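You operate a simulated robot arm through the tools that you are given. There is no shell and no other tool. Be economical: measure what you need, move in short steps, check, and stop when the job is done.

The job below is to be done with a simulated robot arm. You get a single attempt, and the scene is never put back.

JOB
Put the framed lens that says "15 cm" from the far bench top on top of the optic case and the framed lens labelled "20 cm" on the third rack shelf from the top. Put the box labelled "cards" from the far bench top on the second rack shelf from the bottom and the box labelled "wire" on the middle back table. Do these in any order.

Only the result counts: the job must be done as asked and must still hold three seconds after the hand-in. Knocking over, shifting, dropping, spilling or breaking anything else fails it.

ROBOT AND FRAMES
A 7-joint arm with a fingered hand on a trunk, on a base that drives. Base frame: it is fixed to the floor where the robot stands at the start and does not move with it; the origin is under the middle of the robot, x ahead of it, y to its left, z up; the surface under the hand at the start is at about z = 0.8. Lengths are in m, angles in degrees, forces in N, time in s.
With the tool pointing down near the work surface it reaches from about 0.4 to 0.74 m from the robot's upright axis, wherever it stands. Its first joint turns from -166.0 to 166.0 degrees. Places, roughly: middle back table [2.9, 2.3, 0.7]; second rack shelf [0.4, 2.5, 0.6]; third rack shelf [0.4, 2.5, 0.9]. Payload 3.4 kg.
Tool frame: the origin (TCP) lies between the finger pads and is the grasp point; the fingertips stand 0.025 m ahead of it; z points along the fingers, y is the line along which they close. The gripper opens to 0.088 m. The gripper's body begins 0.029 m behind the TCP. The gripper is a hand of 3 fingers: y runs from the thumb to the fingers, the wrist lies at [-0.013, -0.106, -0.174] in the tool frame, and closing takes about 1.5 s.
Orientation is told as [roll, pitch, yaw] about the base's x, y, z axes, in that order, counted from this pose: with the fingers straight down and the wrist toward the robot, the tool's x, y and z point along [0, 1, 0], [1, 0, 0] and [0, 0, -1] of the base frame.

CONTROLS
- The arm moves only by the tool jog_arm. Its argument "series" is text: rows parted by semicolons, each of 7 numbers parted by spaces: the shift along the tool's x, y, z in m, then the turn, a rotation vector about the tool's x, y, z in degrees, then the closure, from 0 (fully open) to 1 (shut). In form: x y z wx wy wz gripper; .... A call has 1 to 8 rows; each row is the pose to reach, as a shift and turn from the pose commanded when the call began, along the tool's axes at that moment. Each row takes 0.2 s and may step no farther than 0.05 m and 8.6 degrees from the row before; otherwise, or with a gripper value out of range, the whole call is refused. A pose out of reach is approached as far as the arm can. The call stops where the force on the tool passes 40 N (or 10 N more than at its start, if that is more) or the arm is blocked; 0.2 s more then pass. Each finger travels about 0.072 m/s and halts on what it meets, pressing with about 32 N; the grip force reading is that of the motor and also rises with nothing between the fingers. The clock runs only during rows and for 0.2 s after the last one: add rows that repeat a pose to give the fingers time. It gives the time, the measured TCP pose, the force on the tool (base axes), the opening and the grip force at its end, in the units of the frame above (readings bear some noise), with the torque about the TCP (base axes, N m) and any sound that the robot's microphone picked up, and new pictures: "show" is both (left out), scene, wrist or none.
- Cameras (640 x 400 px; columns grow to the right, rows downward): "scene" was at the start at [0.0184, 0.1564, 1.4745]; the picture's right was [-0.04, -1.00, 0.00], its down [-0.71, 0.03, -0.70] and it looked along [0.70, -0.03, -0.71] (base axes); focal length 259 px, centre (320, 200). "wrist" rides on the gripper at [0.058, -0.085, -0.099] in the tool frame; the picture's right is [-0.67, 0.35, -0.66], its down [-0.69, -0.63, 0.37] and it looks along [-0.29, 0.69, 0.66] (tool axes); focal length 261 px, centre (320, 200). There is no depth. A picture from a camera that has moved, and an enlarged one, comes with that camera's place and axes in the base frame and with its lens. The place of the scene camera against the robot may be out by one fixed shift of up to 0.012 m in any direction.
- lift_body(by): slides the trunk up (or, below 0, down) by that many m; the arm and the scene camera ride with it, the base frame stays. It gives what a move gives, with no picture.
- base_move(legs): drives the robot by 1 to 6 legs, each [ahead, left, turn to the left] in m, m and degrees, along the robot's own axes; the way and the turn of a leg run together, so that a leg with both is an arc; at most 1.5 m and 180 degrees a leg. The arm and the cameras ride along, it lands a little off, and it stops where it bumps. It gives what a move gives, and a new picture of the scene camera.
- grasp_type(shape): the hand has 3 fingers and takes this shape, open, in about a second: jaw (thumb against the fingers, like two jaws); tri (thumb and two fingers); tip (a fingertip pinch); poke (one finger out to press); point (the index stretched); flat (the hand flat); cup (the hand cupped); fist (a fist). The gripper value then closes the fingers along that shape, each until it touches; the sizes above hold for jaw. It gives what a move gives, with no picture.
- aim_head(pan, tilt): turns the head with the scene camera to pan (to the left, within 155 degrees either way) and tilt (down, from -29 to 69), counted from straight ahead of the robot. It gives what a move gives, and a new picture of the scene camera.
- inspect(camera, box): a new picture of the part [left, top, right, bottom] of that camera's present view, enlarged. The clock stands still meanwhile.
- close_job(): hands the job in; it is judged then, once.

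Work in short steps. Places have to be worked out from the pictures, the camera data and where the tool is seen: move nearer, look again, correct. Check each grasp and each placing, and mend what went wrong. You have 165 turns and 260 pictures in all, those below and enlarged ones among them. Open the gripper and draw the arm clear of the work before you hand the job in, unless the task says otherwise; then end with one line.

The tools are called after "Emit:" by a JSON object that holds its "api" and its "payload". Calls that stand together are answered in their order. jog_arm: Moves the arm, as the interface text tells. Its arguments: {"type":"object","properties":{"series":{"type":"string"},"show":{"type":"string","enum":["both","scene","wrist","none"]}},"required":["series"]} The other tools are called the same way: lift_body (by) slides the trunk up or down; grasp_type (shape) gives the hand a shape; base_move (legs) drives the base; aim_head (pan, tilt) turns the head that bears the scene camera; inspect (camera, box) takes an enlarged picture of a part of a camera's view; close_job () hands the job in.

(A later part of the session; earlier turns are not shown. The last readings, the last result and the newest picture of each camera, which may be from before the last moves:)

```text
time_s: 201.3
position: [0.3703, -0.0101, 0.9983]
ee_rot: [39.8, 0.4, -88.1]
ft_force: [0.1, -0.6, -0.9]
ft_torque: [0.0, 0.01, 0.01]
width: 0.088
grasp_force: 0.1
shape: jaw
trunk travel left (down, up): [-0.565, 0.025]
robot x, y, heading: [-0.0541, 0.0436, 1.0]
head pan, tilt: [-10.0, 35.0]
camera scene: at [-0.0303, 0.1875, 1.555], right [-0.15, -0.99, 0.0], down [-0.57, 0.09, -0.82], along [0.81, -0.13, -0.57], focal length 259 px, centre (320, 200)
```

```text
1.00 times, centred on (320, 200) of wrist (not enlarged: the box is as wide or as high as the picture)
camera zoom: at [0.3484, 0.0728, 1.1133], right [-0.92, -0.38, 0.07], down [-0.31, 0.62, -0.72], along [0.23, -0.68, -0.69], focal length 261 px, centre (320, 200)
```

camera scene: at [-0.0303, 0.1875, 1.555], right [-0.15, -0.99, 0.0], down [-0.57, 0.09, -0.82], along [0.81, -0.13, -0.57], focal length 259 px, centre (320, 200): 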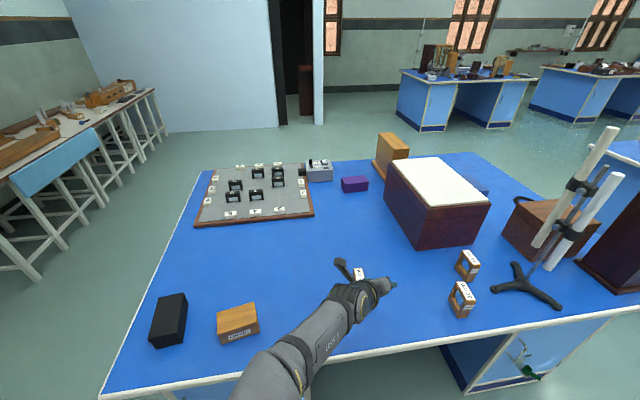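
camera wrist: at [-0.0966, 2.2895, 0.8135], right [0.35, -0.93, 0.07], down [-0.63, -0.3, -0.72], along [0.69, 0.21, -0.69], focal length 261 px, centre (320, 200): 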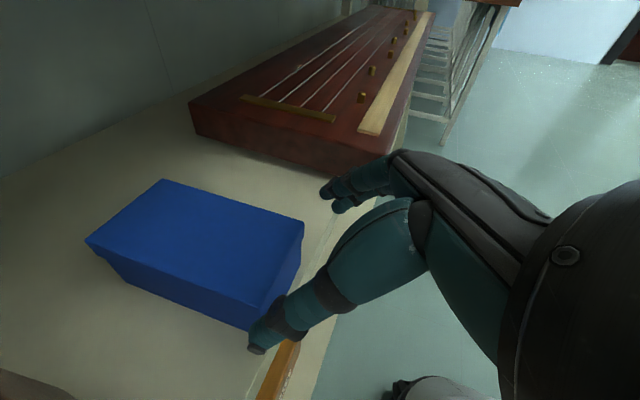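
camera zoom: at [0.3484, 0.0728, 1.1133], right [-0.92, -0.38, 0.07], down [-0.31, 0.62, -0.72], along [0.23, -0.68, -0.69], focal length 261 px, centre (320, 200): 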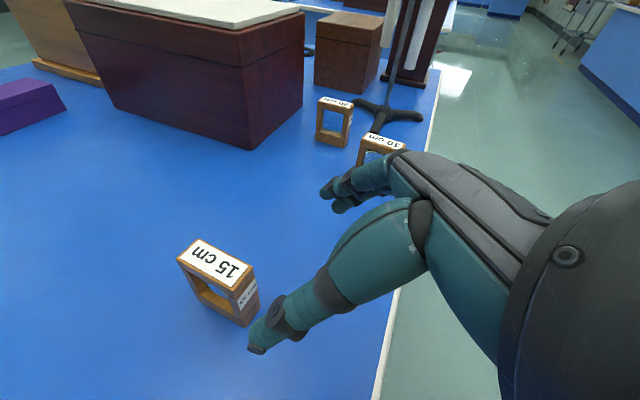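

Enlarge for accuracy.

Emit:
{"api": "inspect", "payload": {"camera": "wrist", "box": [150, 225, 290, 335]}}

```text
3.64 times, centred on (220, 280) of wrist
camera zoom: at [0.3484, 0.0728, 1.1133], right [-0.92, -0.38, 0.07], down [-0.31, 0.62, -0.72], along [0.23, -0.68, -0.69], focal length 948 px, centre (684, -91)
```

zoom: 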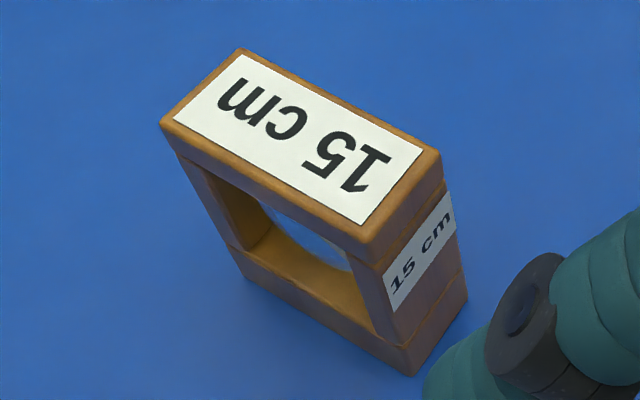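

15 cm lens: centre (0.484, −0.024), yaw ≈ −5°, top 0.884. I approach and descend with the tilted hand to (0.470, −0.022, 0.870).

Emit:
{"api": "jog_arm", "payload": {"series": "0.0346 0.007 0.0288 -1.5 0 1.8 0; 0.0691 0.0154 0.0576 -3 0 3.6 0; 0.0539 0.0154 0.0905 -4.4 0 5.3 0; 0.0315 0.0154 0.1174 -4.4 0 5.3 0; 0.0123 0.0154 0.1404 -4.4 0 5.3 0; -0.0056 0.0154 0.1619 -4.4 0 5.3 0"}}

```text
time_s: 202.7
position: [0.4698, -0.0227, 0.8699]
ee_rot: [39.7, 0.4, -95.0]
ft_force: [0.4, -0.6, 0.3]
ft_torque: [-0.02, 0.0, 0.0]
width: 0.0878
grasp_force: 0.2
shape: jaw
trunk travel left (down, up): [-0.565, 0.025]
robot x, y, heading: [-0.0528, 0.04, 1.3]
head pan, tilt: [-10.0, 35.0]
camera scene: at [-0.0307, 0.1875, 1.555], right [-0.15, -0.99, 0.0], down [-0.57, 0.09, -0.82], along [0.81, -0.13, -0.57], focal length 259 px, centre (320, 200)
camera wrist: at [0.4572, 0.0626, 0.9852], right [-0.96, -0.27, 0.07], down [-0.24, 0.66, -0.72], along [0.14, -0.7, -0.7], focal length 261 px, centre (320, 200)
```

scene: 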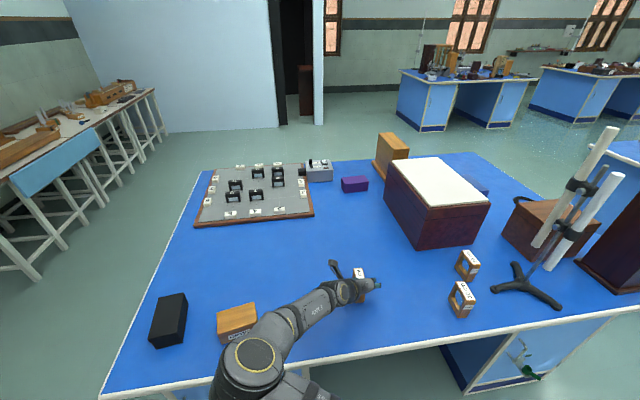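
wrist: 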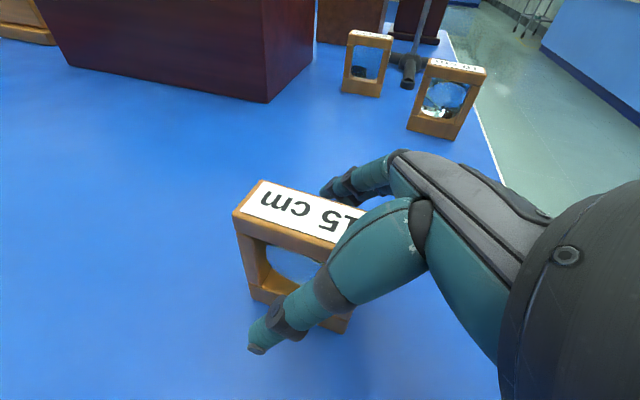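

Hand straddles the frame with no contact. Close.

Emit:
{"api": "jog_arm", "payload": {"series": "0 0 0 0 0 0 0.3; 0 0 0 0 0 0 0.6; 0 0 0 0 0 0 1; 0 0 0 0 0 0 1; 0 0 0 0 0 0 1; 0 0 0 0 0 0 1; 0 0 0 0 0 0 1; 0 0 0 0 0 0 1", "show": "wrist"}}

```text
time_s: 204.5
position: [0.47, -0.0233, 0.8702]
ee_rot: [39.8, 0.4, -95.0]
ft_force: [-0.6, -0.9, 0.3]
ft_torque: [-0.02, 0.03, 0.03]
width: 0.0243
grasp_force: 32.0
shape: jaw
trunk travel left (down, up): [-0.565, 0.025]
robot x, y, heading: [-0.0505, 0.0432, 1.3]
head pan, tilt: [-10.0, 35.0]
camera wrist: at [0.4572, 0.0627, 0.9856], right [-0.96, -0.27, 0.07], down [-0.24, 0.66, -0.72], along [0.14, -0.7, -0.7], focal length 261 px, centre (320, 200)
```

wrist: 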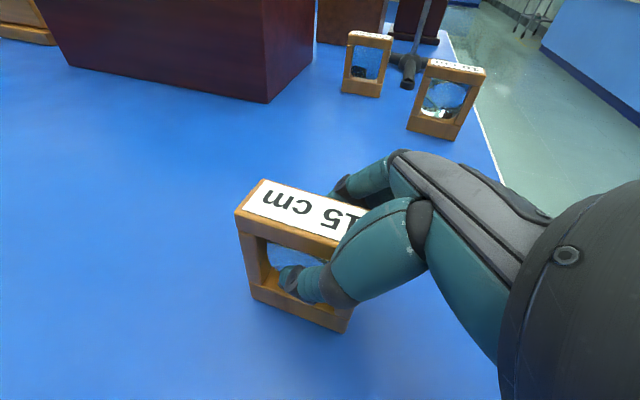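

Held at 0.024 (thumb tip reaches into the window). Lift slowly and check.

Emit:
{"api": "jog_arm", "payload": {"series": "0.0128 0 -0.0154 0 0 0 1; 0.0256 0 -0.0307 0 0 0 1; 0.0448 0 -0.0538 0 0 0 1; 0.064 0 -0.0768 0 0 0 1; 0.0768 0 -0.0922 0 0 0 1"}}

```text
time_s: 205.7
position: [0.4701, -0.0234, 0.9899]
ee_rot: [39.8, 0.4, -95.1]
ft_force: [0.1, 0.5, -1.4]
ft_torque: [0.0, -0.03, -0.01]
width: 0.0242
grasp_force: 31.5
shape: jaw
trunk travel left (down, up): [-0.565, 0.025]
robot x, y, heading: [-0.053, 0.0422, 1.1]
head pan, tilt: [-10.0, 35.0]
camera scene: at [-0.0308, 0.1874, 1.555], right [-0.15, -0.99, 0.0], down [-0.57, 0.09, -0.82], along [0.81, -0.13, -0.57], focal length 259 px, centre (320, 200)
camera wrist: at [0.4584, 0.0622, 1.1055], right [-0.96, -0.27, 0.07], down [-0.24, 0.66, -0.71], along [0.14, -0.7, -0.7], focal length 261 px, centre (320, 200)
```

scene: 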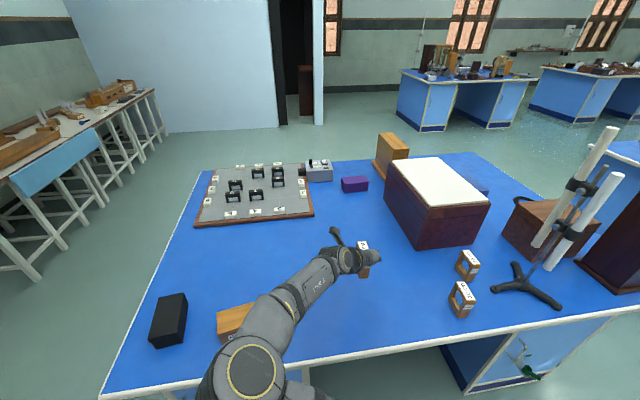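
wrist: 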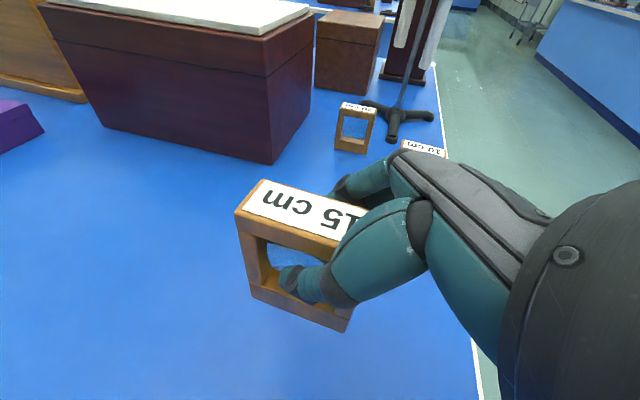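

Held level. I shift the base left so the lens comes near the OPTIC case, then check.

Emit:
{"api": "base_move", "payload": {"legs": [[-0.06, 0.375, 0]]}}

Emit:
{"api": "jog_arm", "payload": {"series": "0 0 0 4.7 0 -5.6 1; 0 0 0 9.4 0 -11.2 1"}}

```text
time_s: 208.1
position: [0.4046, 0.3432, 0.9896]
ee_rot: [39.8, 0.4, -95.4]
ft_force: [-0.1, 0.6, -1.0]
ft_torque: [-0.01, 0.03, -0.02]
width: 0.024
grasp_force: 31.7
shape: jaw
trunk travel left (down, up): [-0.565, 0.025]
robot x, y, heading: [-0.1224, 0.4081, 0.6]
head pan, tilt: [-10.0, 35.0]
camera scene: at [-0.0958, 0.5567, 1.5549], right [-0.16, -0.99, 0.0], down [-0.57, 0.09, -0.82], along [0.81, -0.13, -0.57], focal length 259 px, centre (320, 200)
```

scene: 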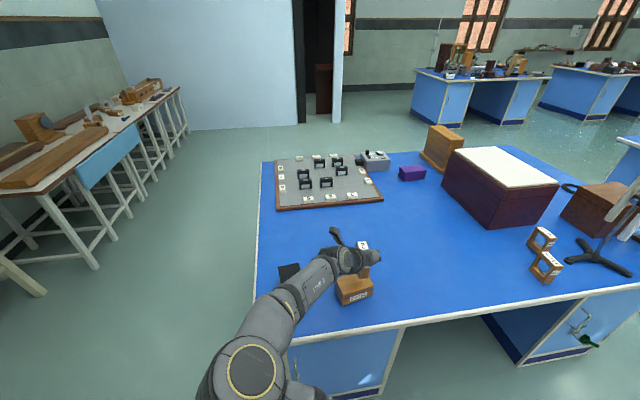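

```text
time_s: 208.7
position: [0.4048, 0.342, 0.9894]
ee_rot: [40.0, 0.5, -80.7]
ft_force: [0.5, 0.0, -0.9]
ft_torque: [0.0, -0.01, -0.03]
width: 0.0242
grasp_force: 32.6
shape: jaw
trunk travel left (down, up): [-0.565, 0.025]
robot x, y, heading: [-0.1162, 0.4099, 0.8]
head pan, tilt: [-10.0, 35.0]
camera scene: at [-0.0959, 0.5555, 1.555], right [-0.16, -0.99, 0.0], down [-0.57, 0.09, -0.82], along [0.81, -0.13, -0.57], focal length 259 px, centre (320, 200)
camera wrist: at [0.3707, 0.4219, 1.1049], right [-0.87, -0.5, 0.07], down [-0.39, 0.58, -0.72], along [0.31, -0.65, -0.7], focal length 261 px, centre (320, 200)
```

scene: 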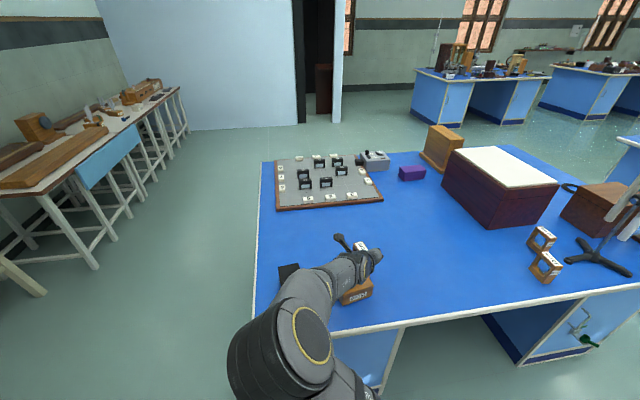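
wrist: 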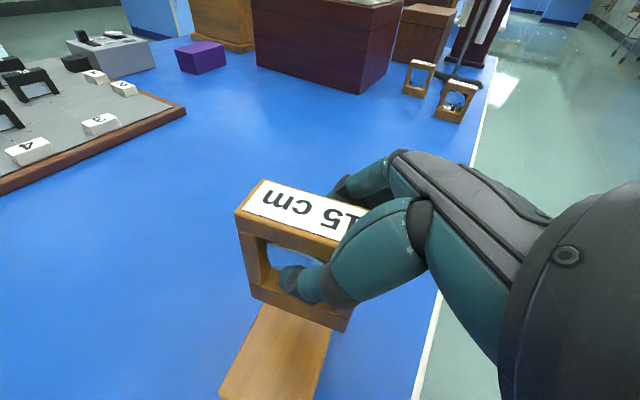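

OPTIC corners agree with my estimate. Shift 12 mm left and lower gently onto its top.

Emit:
{"api": "jog_arm", "payload": {"series": "0 -0.0119 0 0 0 0 1; -0.0193 -0.0119 0.023 0 0 0 1; -0.0309 -0.0119 0.0368 0 0 0 1; -0.0354 -0.0119 0.0421 0 0 0 1"}}

```text
time_s: 209.7
position: [0.4023, 0.3555, 0.9355]
ee_rot: [39.9, 0.5, -80.7]
ft_force: [0.0, -0.3, -1.3]
ft_torque: [0.0, -0.01, -0.01]
width: 0.0241
grasp_force: 31.8
shape: jaw
trunk travel left (down, up): [-0.565, 0.025]
robot x, y, heading: [-0.1205, 0.4102, 0.7]
head pan, tilt: [-10.0, 35.0]
camera scene: at [-0.0957, 0.5562, 1.555], right [-0.16, -0.99, 0.0], down [-0.57, 0.09, -0.82], along [0.81, -0.13, -0.57], focal length 259 px, centre (320, 200)
camera wrist: at [0.3684, 0.4344, 1.05], right [-0.87, -0.49, 0.07], down [-0.39, 0.58, -0.72], along [0.31, -0.65, -0.7], focal length 261 px, centre (320, 200)
```

scene: 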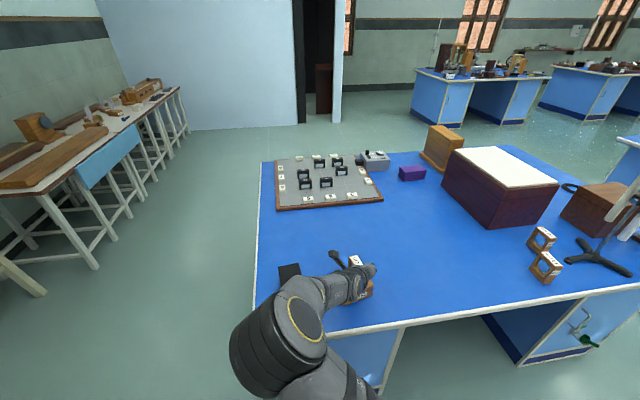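
wrist: 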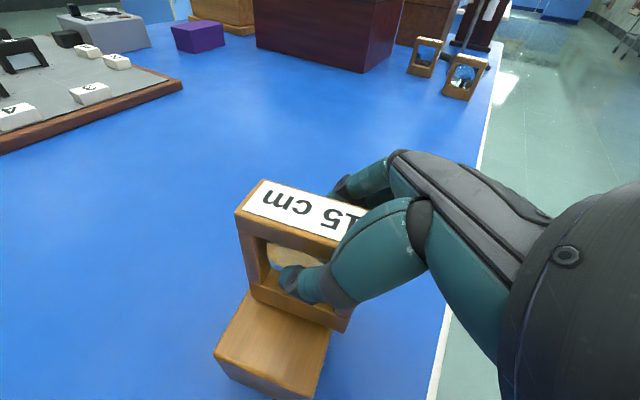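

Lens is centred within a few mm; shift 4 mm forward and lower until contact.

Emit:
{"api": "jog_arm", "payload": {"series": "0.0031 0 0.0026 0 0 0 1; 0.0005 0 0.0057 0 0 0 1; -0.0014 0 0.008 0 0 0 1; -0.0033 0 0.0103 0 0 0 1; -0.0053 0 0.0126 0 0 0 1; -0.0072 0 0.0149 0 0 0 1"}}

```text
time_s: 211.1
position: [0.4072, 0.3545, 0.9268]
ee_rot: [41.0, 0.3, -81.0]
ft_force: [-2.7, 2.0, 26.3]
ft_torque: [0.01, -0.3, 0.12]
width: 0.026
grasp_force: 32.4
shape: jaw
trunk travel left (down, up): [-0.565, 0.025]
robot x, y, heading: [-0.1203, 0.4145, 0.8]
head pan, tilt: [-10.0, 35.0]
stopped in row 6: the force on the tool passed its limit at 42 N (the readings are from after the stop); the commanded pose is now the measured one
camera scene: at [-0.0994, 0.5569, 1.555], right [-0.16, -0.99, 0.0], down [-0.56, 0.09, -0.82], along [0.81, -0.13, -0.57], focal length 259 px, centre (320, 200)
camera wrist: at [0.3726, 0.4344, 1.0405], right [-0.87, -0.49, 0.05], down [-0.37, 0.58, -0.72], along [0.32, -0.65, -0.69], focal length 261 px, centre (320, 200)
```

scene: 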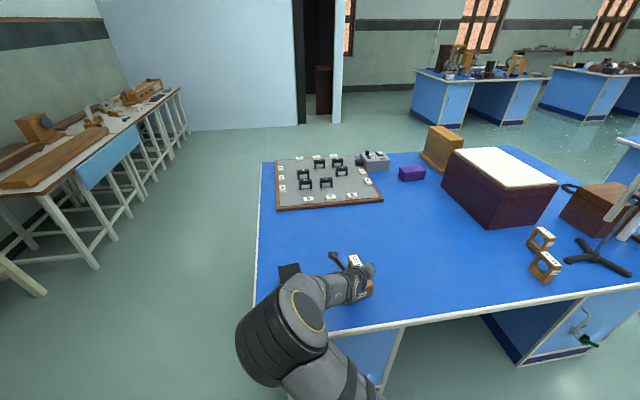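
wrist: 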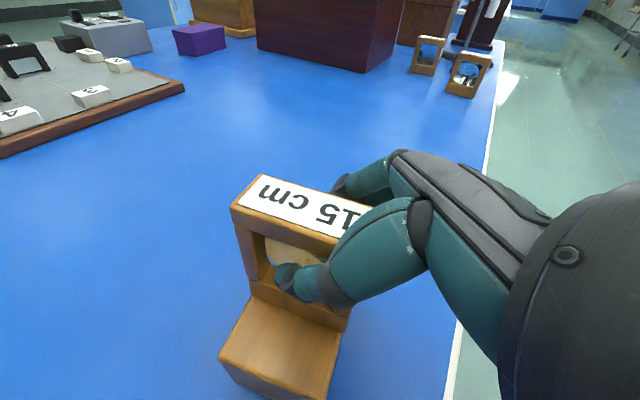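

Contact made. Ease 2 mm up, then open slowly.

Emit:
{"api": "jog_arm", "payload": {"series": "0.0013 0 -0.0015 0 0 0 1; 0.0013 0 -0.0015 0 0 0 0.8; 0.0013 0 -0.0015 0 0 0 0.6; 0.0013 0 -0.0015 0 0 0 0.4; 0.0013 0 -0.0015 0 0 0 0.2; 0.0013 0 -0.0015 0 0 0 0; 0.0013 0 -0.0015 0 0 0 0; 0.0013 0 -0.0015 0 0 0 0"}}

```text
time_s: 212.9
position: [0.4076, 0.3542, 0.9237]
ee_rot: [40.4, 0.3, -80.8]
ft_force: [-0.6, 0.4, 0.2]
ft_torque: [-0.01, 0.01, 0.01]
width: 0.0877
grasp_force: 0.0
shape: jaw
trunk travel left (down, up): [-0.565, 0.025]
robot x, y, heading: [-0.1197, 0.4103, 0.9]
head pan, tilt: [-10.0, 35.0]
camera scene: at [-0.0959, 0.5562, 1.555], right [-0.16, -0.99, 0.0], down [-0.57, 0.09, -0.82], along [0.81, -0.13, -0.57], focal length 259 px, centre (320, 200)
camera wrist: at [0.3739, 0.4346, 1.0387], right [-0.87, -0.49, 0.06], down [-0.38, 0.58, -0.72], along [0.32, -0.65, -0.69], focal length 261 px, centre (320, 200)
```

scene: 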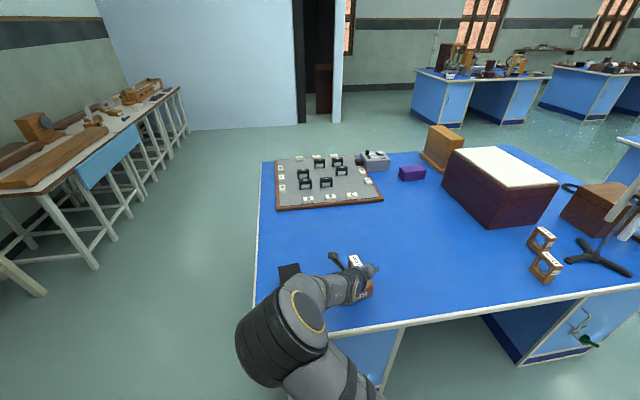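
wrist: 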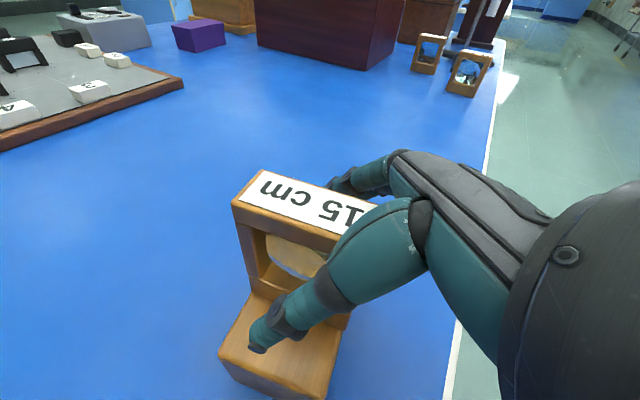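

The lens stands on OPTIC. Withdraw along the tool axis.

Emit:
{"api": "jog_arm", "payload": {"series": "0 0 -0.015 0 0 0 0; 0 0 -0.04 0 0 0 0; 0 0 -0.08 0 0 0 0; 0 0 -0.11 0 0 0 0"}}

```text
time_s: 213.9
position: [0.3368, 0.3462, 1.0079]
ee_rot: [40.4, 0.3, -80.7]
ft_force: [0.2, 0.0, 0.5]
ft_torque: [0.01, -0.02, -0.04]
width: 0.0876
grasp_force: 0.1
shape: jaw
trunk travel left (down, up): [-0.565, 0.025]
robot x, y, heading: [-0.118, 0.4127, 1.0]
head pan, tilt: [-10.0, 35.0]
camera scene: at [-0.0964, 0.5563, 1.555], right [-0.16, -0.99, 0.0], down [-0.57, 0.09, -0.82], along [0.81, -0.13, -0.57], focal length 259 px, centre (320, 200)
camera wrist: at [0.303, 0.4256, 1.1223], right [-0.87, -0.49, 0.06], down [-0.38, 0.58, -0.72], along [0.32, -0.65, -0.69], focal length 261 px, centre (320, 200)
```

scene: 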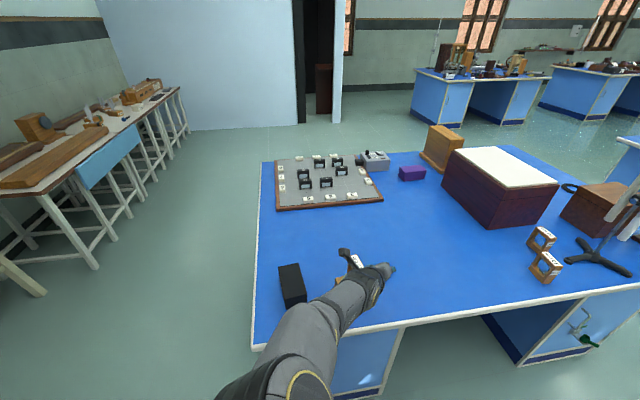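
wrist: 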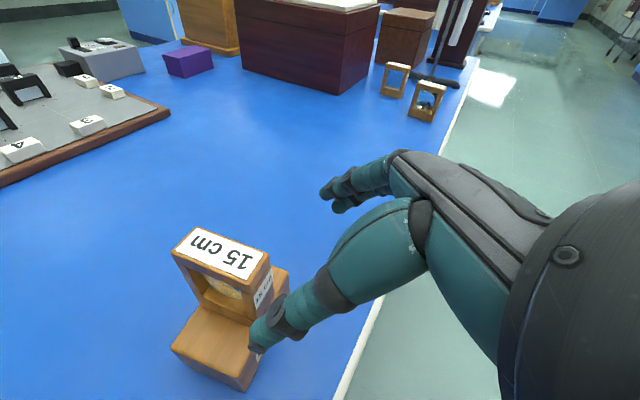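

15 cm lens stands on OPTIC. Back away, strafe right and approach the 20 cm lens.

Emit:
{"api": "base_move", "payload": {"legs": [[-0.25, 0, 0], [0, -0.78, -1]]}}

Emit:
{"api": "inspect", "payload": {"camera": "scene", "box": [340, 190, 500, 290]}}

```text
time_s: 219.5
position: [0.0878, -0.4527, 1.0078]
ee_rot: [40.3, 0.4, -81.9]
ft_force: [0.7, 0.1, 0.2]
ft_torque: [-0.01, 0.0, -0.02]
width: 0.0877
grasp_force: 0.1
shape: jaw
trunk travel left (down, up): [-0.565, 0.025]
robot x, y, heading: [-0.3647, -0.3804, -0.1]
head pan, tilt: [-10.0, 35.0]
camera scene: at [-0.3424, -0.2348, 1.555], right [-0.18, -0.98, 0.0], down [-0.56, 0.1, -0.82], along [0.81, -0.14, -0.57], focal length 259 px, centre (320, 200)
```

scene: 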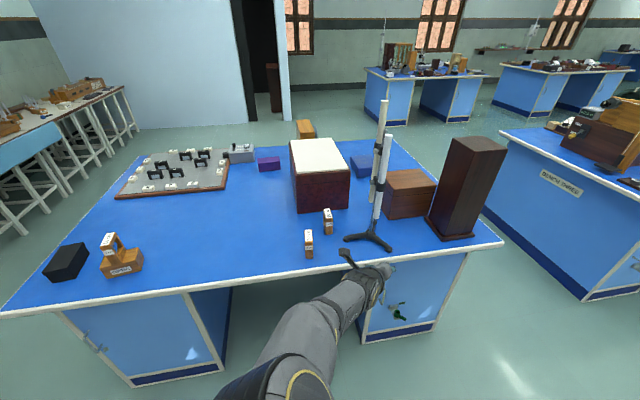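

```text
4.00 times, centred on (420, 240) of scene
camera zoom: at [-0.3424, -0.2348, 1.555], right [-0.18, -0.98, 0.0], down [-0.56, 0.1, -0.82], along [0.81, -0.14, -0.57], focal length 1035 px, centre (-80, 40)
```

zoom: 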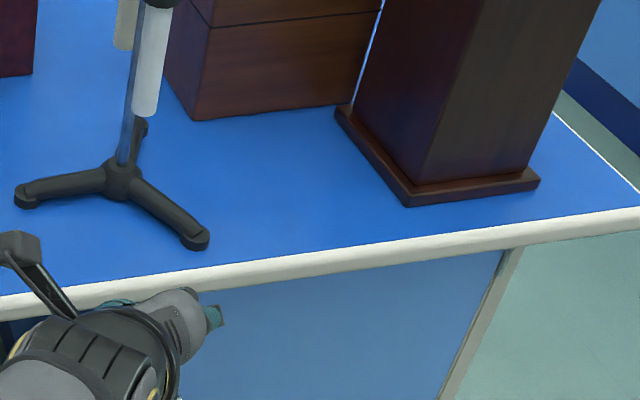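

Stand hub ≈ (0.414, −0.578), a leg tip at (0.407, −0.47). Now zoom on the lenses.

Emit:
{"api": "inspect", "payload": {"camera": "scene", "box": [280, 170, 440, 270]}}

Emit:
{"api": "inspect", "payload": {"camera": "wrist", "box": [0, 0, 640, 400]}}

```text
4.00 times, centred on (360, 220) of scene
camera zoom: at [-0.3424, -0.2348, 1.555], right [-0.18, -0.98, 0.0], down [-0.56, 0.1, -0.82], along [0.81, -0.14, -0.57], focal length 1035 px, centre (160, 120)
```

zoom: 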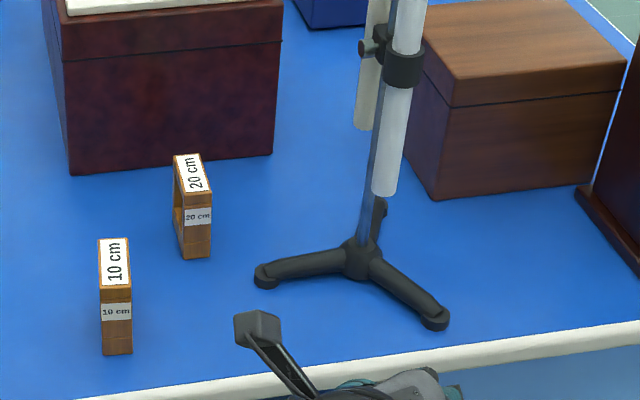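

```text
1.00 times, centred on (320, 200) of wrist (not enlarged: the box is as wide or as high as the picture)
camera zoom: at [0.0549, -0.3721, 1.1219], right [-0.88, -0.48, 0.06], down [-0.37, 0.59, -0.72], along [0.31, -0.65, -0.69], focal length 261 px, centre (320, 200)
```

zoom: 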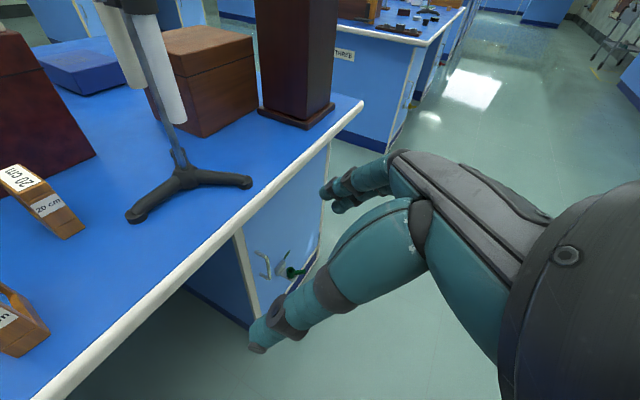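

20 cm lens ≈ x 0.468–0.538, y ≈ −0.418. Drive forward 0.29 at safe height and refine with the wrist camera.

Emit:
{"api": "base_move", "payload": {"legs": [[0.29, 0.03, 0]]}}

Emit:
{"api": "jog_arm", "payload": {"series": "0 0 0 -2.5 0 3 0; 0 0 0 -5 0 6 0; 0 0 0 -6.4 0 7.7 0"}}

Emit:
{"api": "inspect", "payload": {"camera": "wrist", "box": [150, 205, 310, 305]}}

```text
time_s: 221.6
position: [0.3789, -0.4248, 1.0064]
ee_rot: [40.4, 0.4, -81.8]
ft_force: [0.7, 0.4, 0.5]
ft_torque: [-0.02, 0.02, 0.0]
width: 0.0877
grasp_force: 0.0
shape: jaw
trunk travel left (down, up): [-0.565, 0.025]
robot x, y, heading: [-0.0758, -0.3481, -0.0]
head pan, tilt: [-10.0, 35.0]
camera scene: at [-0.0501, -0.2055, 1.555], right [-0.18, -0.98, 0.0], down [-0.56, 0.1, -0.82], along [0.81, -0.15, -0.57], focal length 259 px, centre (320, 200)
```

scene: 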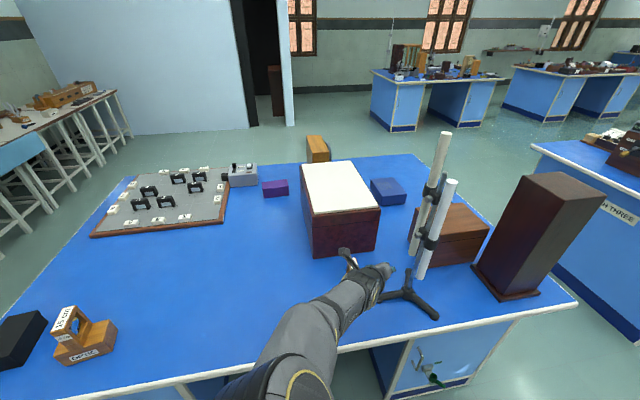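

```text
time_s: 222.3
position: [0.3801, -0.4236, 1.0075]
ee_rot: [40.4, 0.5, -92.0]
ft_force: [-0.4, 1.8, 0.3]
ft_torque: [0.01, 0.0, 0.01]
width: 0.0874
grasp_force: 0.1
shape: jaw
trunk travel left (down, up): [-0.565, 0.025]
robot x, y, heading: [-0.0766, -0.3492, -0.1]
head pan, tilt: [-10.0, 35.0]
camera scene: at [-0.0508, -0.2055, 1.555], right [-0.18, -0.98, 0.0], down [-0.56, 0.1, -0.82], along [0.81, -0.15, -0.57], focal length 259 px, centre (320, 200)
camera wrist: at [0.361, -0.3392, 1.1222], right [-0.95, -0.32, 0.06], down [-0.26, 0.65, -0.72], along [0.19, -0.7, -0.69], focal length 261 px, centre (320, 200)
```

scene: 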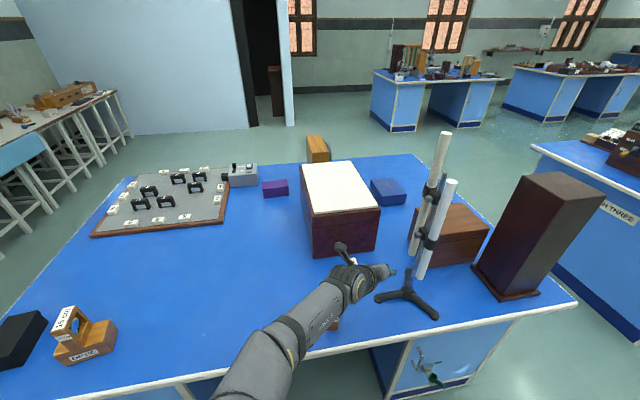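
wrist: 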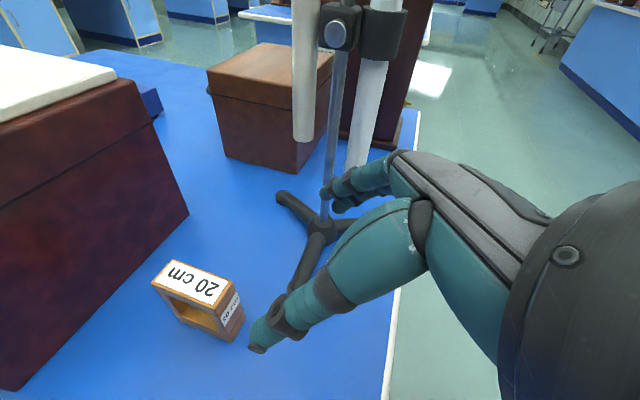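

```text
4.00 times, centred on (230, 255) of wrist
camera zoom: at [0.361, -0.3392, 1.1222], right [-0.95, -0.32, 0.06], down [-0.26, 0.65, -0.72], along [0.19, -0.7, -0.69], focal length 1043 px, centre (680, -20)
```

zoom: 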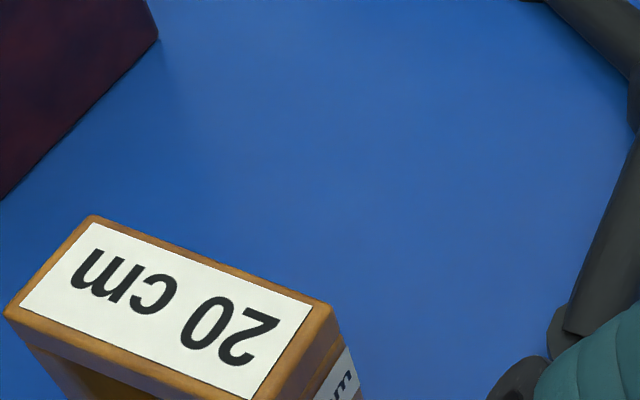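

20 cm lens: centre (0.504, −0.425), yaw ≈ +1°. Approach and descend to (0.491, −0.426, 0.870).

Emit:
{"api": "jog_arm", "payload": {"series": "0.0343 -0.0007 0.0292 1 0 -1.2 0; 0.0685 -0.0015 0.0583 1.9 0 -2.3 0; 0.0618 -0.0015 0.0986 1.9 0 -2.3 0; 0.0392 -0.0015 0.1252 1.9 0 -2.3 0; 0.0165 -0.0015 0.1519 1.9 0 -2.3 0"}}

```text
time_s: 223.6
position: [0.493, -0.4236, 0.9017]
ee_rot: [40.5, 0.4, -89.0]
ft_force: [-0.2, 0.7, 0.4]
ft_torque: [0.01, -0.03, 0.01]
width: 0.0876
grasp_force: 0.1
shape: jaw
trunk travel left (down, up): [-0.565, 0.025]
robot x, y, heading: [-0.076, -0.3492, -0.3]
head pan, tilt: [-10.0, 35.0]
camera scene: at [-0.0506, -0.2055, 1.555], right [-0.18, -0.98, 0.0], down [-0.56, 0.1, -0.82], along [0.81, -0.15, -0.57], focal length 259 px, centre (320, 200)
camera wrist: at [0.4697, -0.3409, 1.0165], right [-0.93, -0.37, 0.06], down [-0.3, 0.63, -0.72], along [0.22, -0.69, -0.69], focal length 261 px, centre (320, 200)
```

scene: 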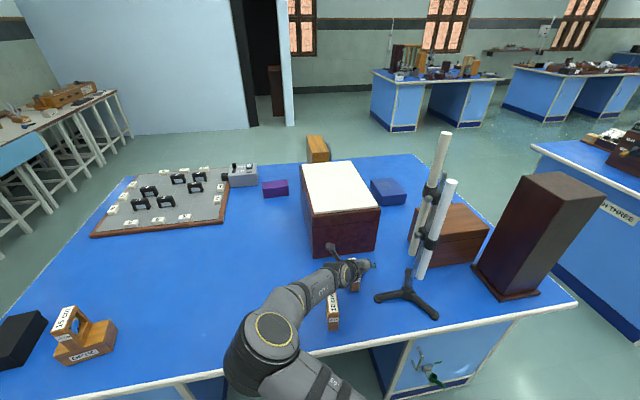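
wrist: 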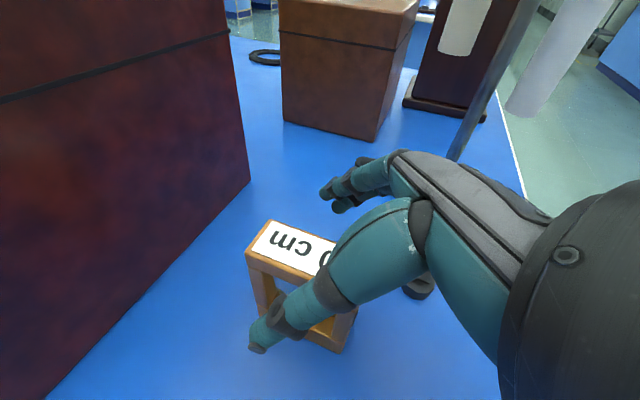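

Aligned and clear of the stand. Descend the last 3 cm and close.

Emit:
{"api": "jog_arm", "payload": {"series": "-0.0102 0.002 0.012 0 0 0 0; -0.0204 0.002 0.024 0 0 0 0; -0.0204 0.002 0.024 0 0 0 0.4; -0.0204 0.002 0.024 0 0 0 0.8; -0.0204 0.002 0.024 0 0 0 1; -0.0204 0.002 0.024 0 0 0 1; -0.0204 0.002 0.024 0 0 0 1; -0.0204 0.002 0.024 0 0 0 1", "show": "none"}}

Emit:
{"api": "jog_arm", "payload": {"series": "0 0 0 0 0 0 1; 0 0 0 0 0 0 1; 0 0 0 0 0 0 1"}}

```text
time_s: 225.3
position: [0.4892, -0.4258, 0.8709]
ee_rot: [40.3, 0.5, -88.9]
ft_force: [0.4, -0.3, -0.2]
ft_torque: [-0.05, 0.03, -0.01]
width: 0.024
grasp_force: 31.8
shape: jaw
trunk travel left (down, up): [-0.565, 0.025]
robot x, y, heading: [-0.0785, -0.3508, -0.4]
head pan, tilt: [-10.0, 35.0]
```

```text
time_s: 226.2
position: [0.4907, -0.4269, 0.8717]
ee_rot: [40.4, 0.4, -88.9]
ft_force: [-0.5, -1.1, 0.4]
ft_torque: [0.01, 0.0, -0.03]
width: 0.0243
grasp_force: 31.8
shape: jaw
trunk travel left (down, up): [-0.565, 0.025]
robot x, y, heading: [-0.0804, -0.3496, -0.3]
head pan, tilt: [-10.0, 35.0]
camera scene: at [-0.0506, -0.2056, 1.555], right [-0.18, -0.98, 0.0], down [-0.56, 0.1, -0.82], along [0.81, -0.15, -0.57], focal length 259 px, centre (320, 200)
camera wrist: at [0.4678, -0.3439, 0.9861], right [-0.93, -0.37, 0.06], down [-0.3, 0.63, -0.72], along [0.22, -0.69, -0.69], focal length 261 px, centre (320, 200)
```

scene: 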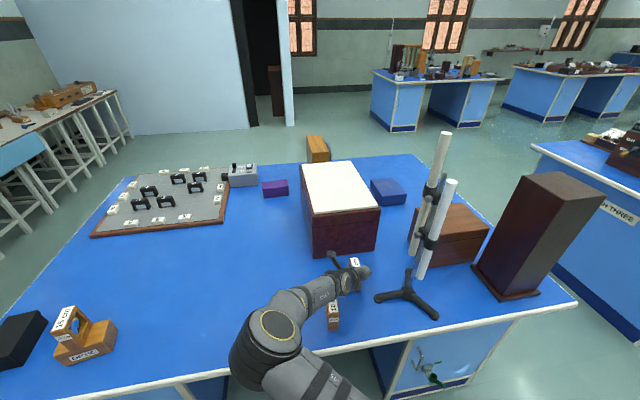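
wrist: 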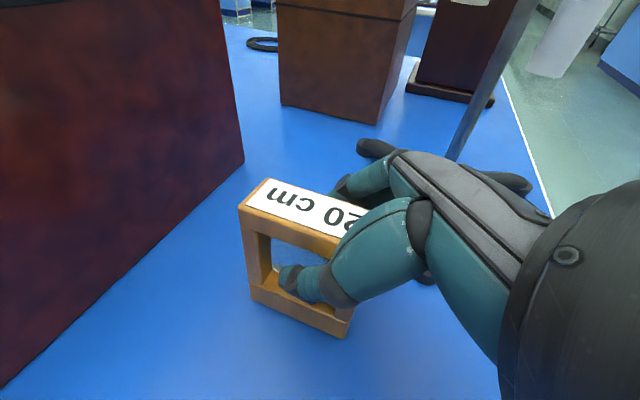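

Grasped like the other (0.024). Lift straight up 0.14.

Emit:
{"api": "jog_arm", "payload": {"series": "0.013 0 -0.0152 0 0 0 1; 0.0324 0 -0.0381 0 0 0 1; 0.0583 0 -0.0685 0 0 0 1; 0.0842 0 -0.099 0 0 0 1"}}

```text
time_s: 227.2
position: [0.4903, -0.4277, 1.0028]
ee_rot: [40.4, 0.4, -88.9]
ft_force: [-0.2, 0.5, -0.7]
ft_torque: [0.0, 0.03, 0.0]
width: 0.0245
grasp_force: 31.8
shape: jaw
trunk travel left (down, up): [-0.565, 0.025]
robot x, y, heading: [-0.0762, -0.3499, -0.1]
head pan, tilt: [-10.0, 35.0]
camera scene: at [-0.0509, -0.2056, 1.555], right [-0.18, -0.98, 0.0], down [-0.56, 0.1, -0.82], along [0.81, -0.15, -0.57], focal length 259 px, centre (320, 200)
camera wrist: at [0.4675, -0.3445, 1.1165], right [-0.93, -0.37, 0.06], down [-0.3, 0.63, -0.72], along [0.22, -0.69, -0.69], focal length 261 px, centre (320, 200)
```

scene: 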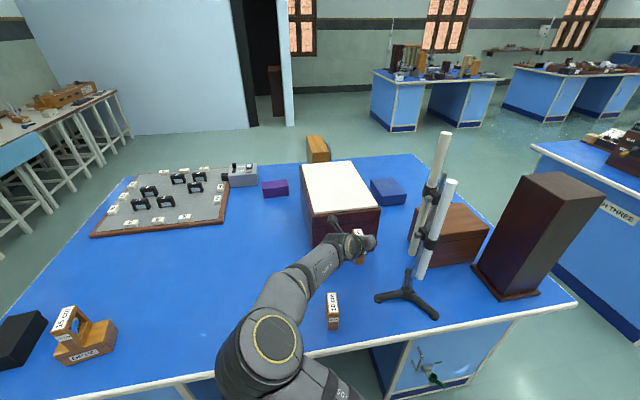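
wrist: 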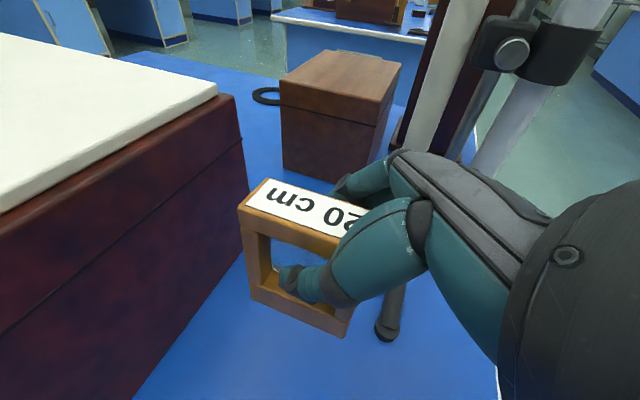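

Lens held level. Back out, then drive around to the rack's front.

Emit:
{"api": "base_move", "payload": {"legs": [[-0.36, 0, 0], [0, 1.4, 0], [0, 0.38, 0], [0.34, 0, 0], [0, 0, 90]]}}

Emit:
{"api": "aim_head", "payload": {"pan": 0, "tilt": 35}}

```text
time_s: 243.8
position: [-0.0331, 2.0098, 1.0013]
ee_rot: [40.3, 0.4, 2.3]
ft_force: [1.0, 0.4, -1.3]
ft_torque: [0.0, -0.01, 0.01]
width: 0.0246
grasp_force: 31.8
shape: jaw
trunk travel left (down, up): [-0.565, 0.025]
robot x, y, heading: [-0.0988, 1.4415, 90.8]
head pan, tilt: [-10.0, 35.0]
camera scene: at [-0.2457, 1.4691, 1.555], right [0.99, -0.16, 0.0], down [-0.09, -0.57, -0.82], along [0.13, 0.81, -0.57], focal length 259 px, centre (320, 200)
```

scene: 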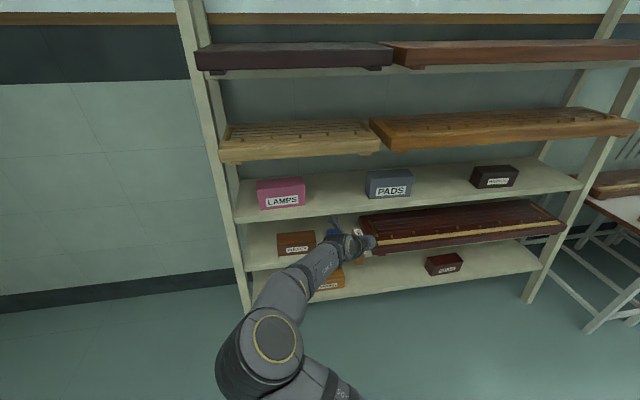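

```text
time_s: 244.5
position: [-0.0335, 2.0101, 1.0019]
ee_rot: [40.3, 0.4, 2.2]
ft_force: [1.0, 0.4, -1.1]
ft_torque: [0.01, -0.01, 0.01]
width: 0.0246
grasp_force: 32.3
shape: jaw
trunk travel left (down, up): [-0.565, 0.025]
robot x, y, heading: [-0.0999, 1.4394, 91.0]
head pan, tilt: [0.0, 35.0]
camera scene: at [-0.261, 1.4703, 1.555], right [1.0, 0.02, 0.0], down [0.01, -0.57, -0.82], along [-0.01, 0.82, -0.57], focal length 259 px, centre (320, 200)
```

scene: 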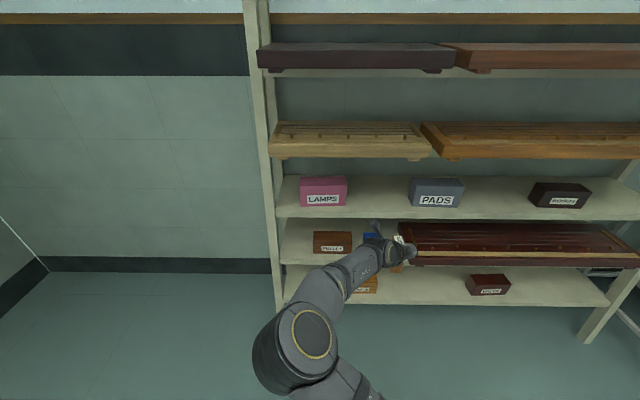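

Measure the third shelf opening.

Emit:
{"api": "inspect", "payload": {"camera": "scene", "box": [290, 120, 450, 220]}}

```text
4.00 times, centred on (370, 170) of scene
camera zoom: at [-0.261, 1.4703, 1.555], right [1.0, 0.02, 0.0], down [0.01, -0.57, -0.82], along [-0.01, 0.82, -0.57], focal length 1035 px, centre (120, 320)
```

zoom: 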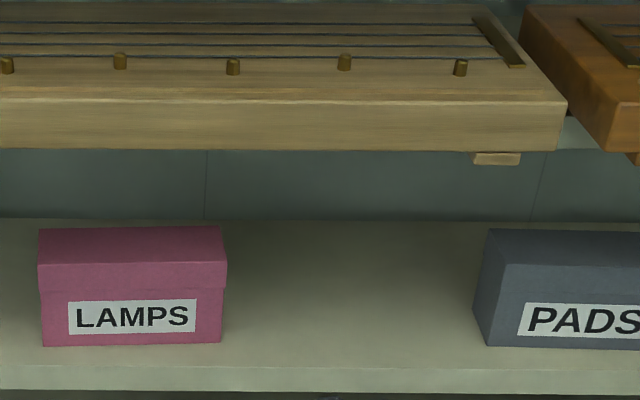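

Third shelf: S3 top ≈0.89–0.905, S4 underside ≈0.27 above; gap x≈(−0.16, 0.12). I align and drive partway, stopping before the shelf edge.

Emit:
{"api": "base_move", "payload": {"legs": [[0.25, -0.03, -2]]}}

Emit:
{"api": "inspect", "payload": {"camera": "wrist", "box": [0, 0, 640, 400]}}

```text
time_s: 246.3
position: [0.0193, 2.2542, 1.0003]
ee_rot: [40.2, 0.4, 0.0]
ft_force: [-0.4, -0.4, -1.6]
ft_torque: [0.01, -0.02, 0.03]
width: 0.0246
grasp_force: 31.6
shape: jaw
trunk travel left (down, up): [-0.565, 0.025]
robot x, y, heading: [-0.0685, 1.6892, 88.7]
head pan, tilt: [0.0, 35.0]
camera scene: at [-0.2289, 1.7227, 1.555], right [1.0, -0.02, 0.0], down [-0.01, -0.57, -0.82], along [0.02, 0.82, -0.57], focal length 259 px, centre (320, 200)
```

scene: 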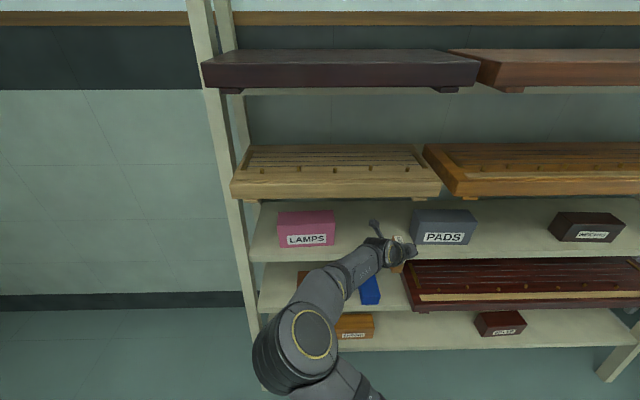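

```text
1.00 times, centred on (320, 200) of wrist (not enlarged: the box is as wide or as high as the picture)
camera zoom: at [-0.0659, 2.2333, 1.1157], right [0.35, -0.93, 0.06], down [-0.63, -0.29, -0.72], along [0.69, 0.21, -0.69], focal length 261 px, centre (320, 200)
```

zoom: 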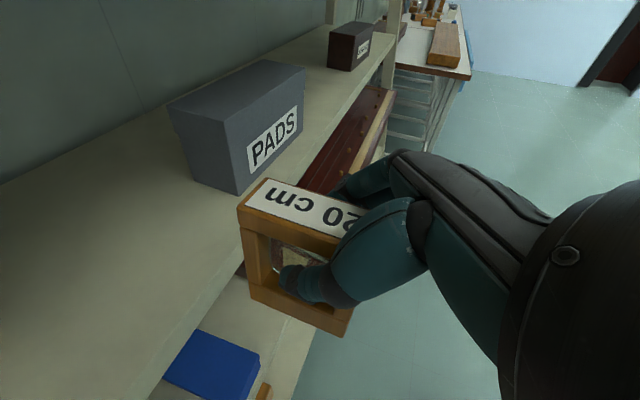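

Zoom to judge the shelf height against the lens bottom.

Emit:
{"api": "inspect", "payload": {"camera": "wrist", "box": [120, 220, 280, 320]}}

```text
4.00 times, centred on (200, 270) of wrist
camera zoom: at [-0.0659, 2.2333, 1.1157], right [0.35, -0.93, 0.06], down [-0.63, -0.29, -0.72], along [0.69, 0.21, -0.69], focal length 1043 px, centre (800, -80)
```

zoom: 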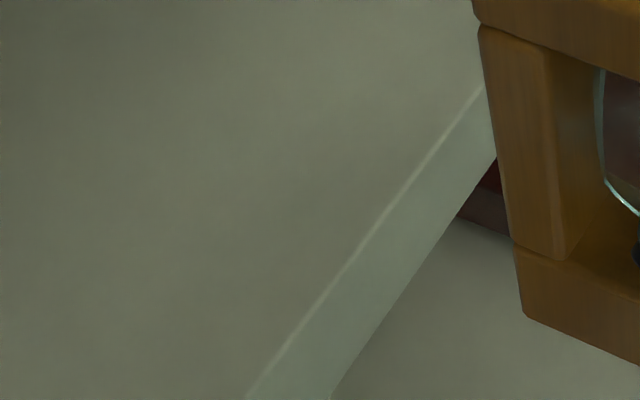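

Shelf edge location from one wrist view is ambiguous; I triangulate by lowering the hand 6 cm (still in front of the shelf) and shifting to x≈−0.02.

Emit:
{"api": "jog_arm", "payload": {"series": "-0.0194 -0.02 0.0229 0 0 0 1; -0.0387 -0.04 0.0458 0 0 0 1", "show": "wrist"}}

Emit:
{"api": "inspect", "payload": {"camera": "wrist", "box": [100, 160, 260, 260]}}

```text
time_s: 246.9
position: [-0.0205, 2.2528, 0.9404]
ee_rot: [40.4, 0.5, 0.1]
ft_force: [-0.9, 0.3, -0.5]
ft_torque: [-0.01, 0.0, -0.04]
width: 0.0243
grasp_force: 32.6
shape: jaw
trunk travel left (down, up): [-0.565, 0.025]
robot x, y, heading: [-0.0685, 1.6898, 88.9]
head pan, tilt: [0.0, 35.0]
camera wrist: at [-0.105, 2.2325, 1.0565], right [0.35, -0.93, 0.06], down [-0.63, -0.29, -0.72], along [0.69, 0.21, -0.69], focal length 261 px, centre (320, 200)
```

wrist: 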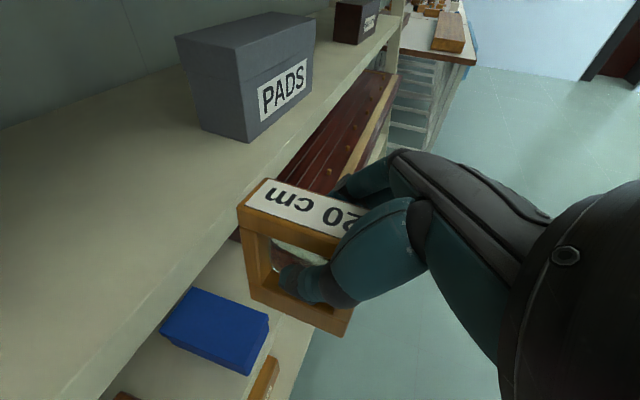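

```text
4.00 times, centred on (180, 210) of wrist
camera zoom: at [-0.105, 2.2325, 1.0565], right [0.35, -0.93, 0.06], down [-0.63, -0.29, -0.72], along [0.69, 0.21, -0.69], focal length 1043 px, centre (880, 160)
```

zoom: 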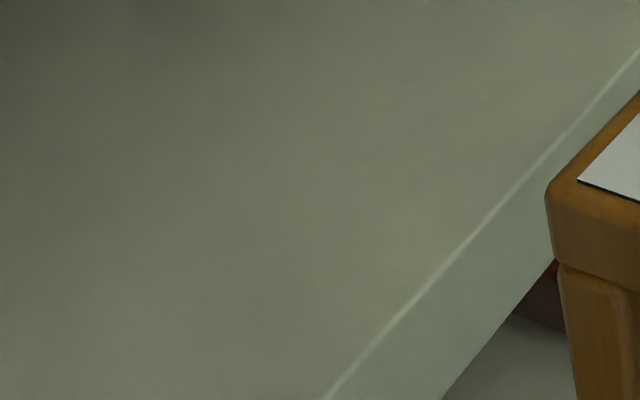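

Triangulated: shelf-3 top z≈0.873, front edge y≈2.365. I raise to TCP 0.951 (lens bottom ≈8 mm above the shelf) and advance 8 cm.

Emit:
{"api": "jog_arm", "payload": {"series": "0.0069 0 -0.0081 0 0 0 1; 0.0221 0 0.0049 0 0 0 1; 0.0374 0 0.0178 0 0 0 1; 0.0526 0 0.0308 0 0 0 1; 0.0678 0 0.0437 0 0 0 1"}}

```text
time_s: 248.1
position: [-0.0213, 2.3342, 0.9537]
ee_rot: [40.3, 0.3, 0.0]
ft_force: [-0.1, 0.5, -0.4]
ft_torque: [-0.03, 0.04, 0.01]
width: 0.0243
grasp_force: 31.9
shape: jaw
trunk travel left (down, up): [-0.565, 0.025]
robot x, y, heading: [-0.0712, 1.6895, 88.8]
head pan, tilt: [0.0, 35.0]
camera scene: at [-0.229, 1.7222, 1.555], right [1.0, -0.02, 0.0], down [-0.01, -0.57, -0.82], along [0.02, 0.82, -0.57], focal length 259 px, centre (320, 200)
camera wrist: at [-0.1056, 2.3127, 1.0687], right [0.35, -0.93, 0.06], down [-0.63, -0.29, -0.72], along [0.69, 0.21, -0.69], focal length 261 px, centre (320, 200)
```

scene: 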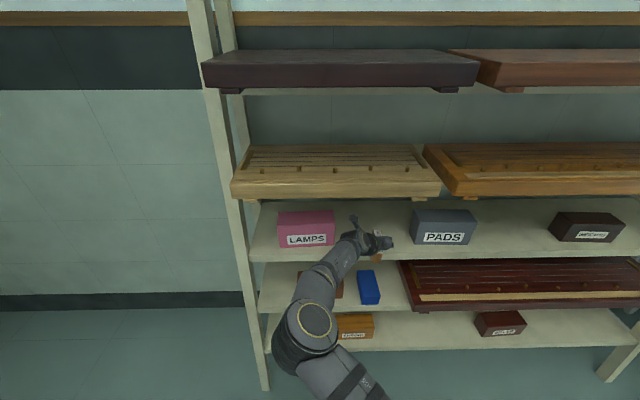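
wrist: 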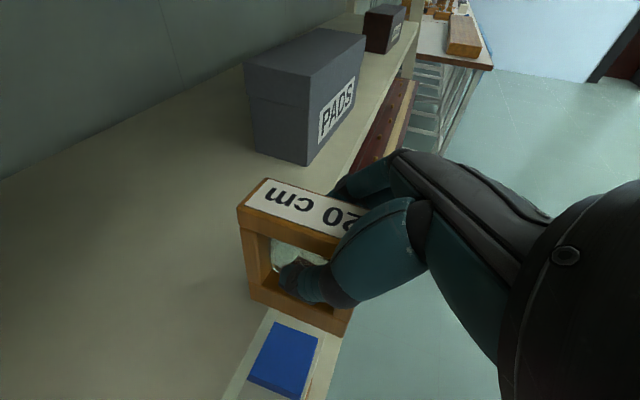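

Clear so far. Advance 6 cm more.

Emit:
{"api": "jog_arm", "payload": {"series": "0.0152 0 0.013 0 0 0 1; 0.0305 0 0.0259 0 0 0 1; 0.0449 0 0.0382 0 0 0 1"}}

```text
time_s: 248.9
position: [-0.0209, 2.3925, 0.9532]
ee_rot: [40.4, 0.4, 0.0]
ft_force: [0.8, 0.2, -0.3]
ft_torque: [-0.01, 0.02, 0.02]
width: 0.0247
grasp_force: 31.6
shape: jaw
trunk travel left (down, up): [-0.565, 0.025]
robot x, y, heading: [-0.0653, 1.6866, 88.7]
head pan, tilt: [0.0, 35.0]
camera scene: at [-0.2289, 1.7222, 1.555], right [1.0, -0.02, 0.0], down [-0.01, -0.57, -0.82], along [0.02, 0.82, -0.57], focal length 259 px, centre (320, 200)
camera wrist: at [-0.1065, 2.3719, 1.0681], right [0.35, -0.93, 0.06], down [-0.63, -0.29, -0.72], along [0.69, 0.21, -0.69], focal length 261 px, centre (320, 200)
```

scene: 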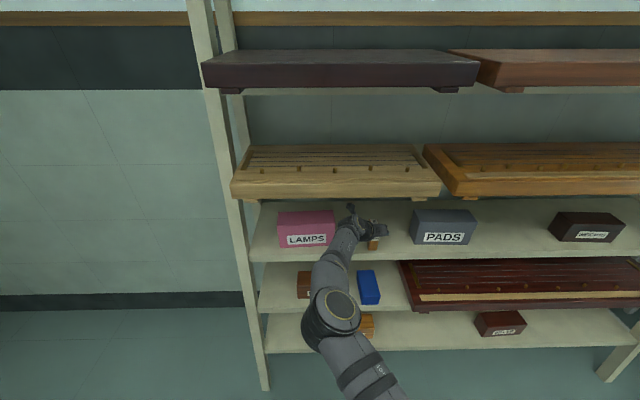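
wrist: 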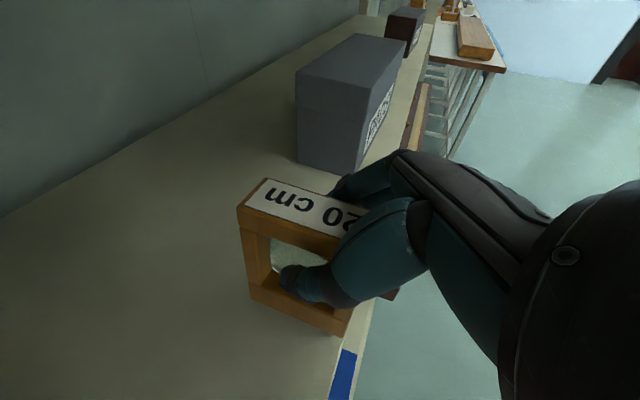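

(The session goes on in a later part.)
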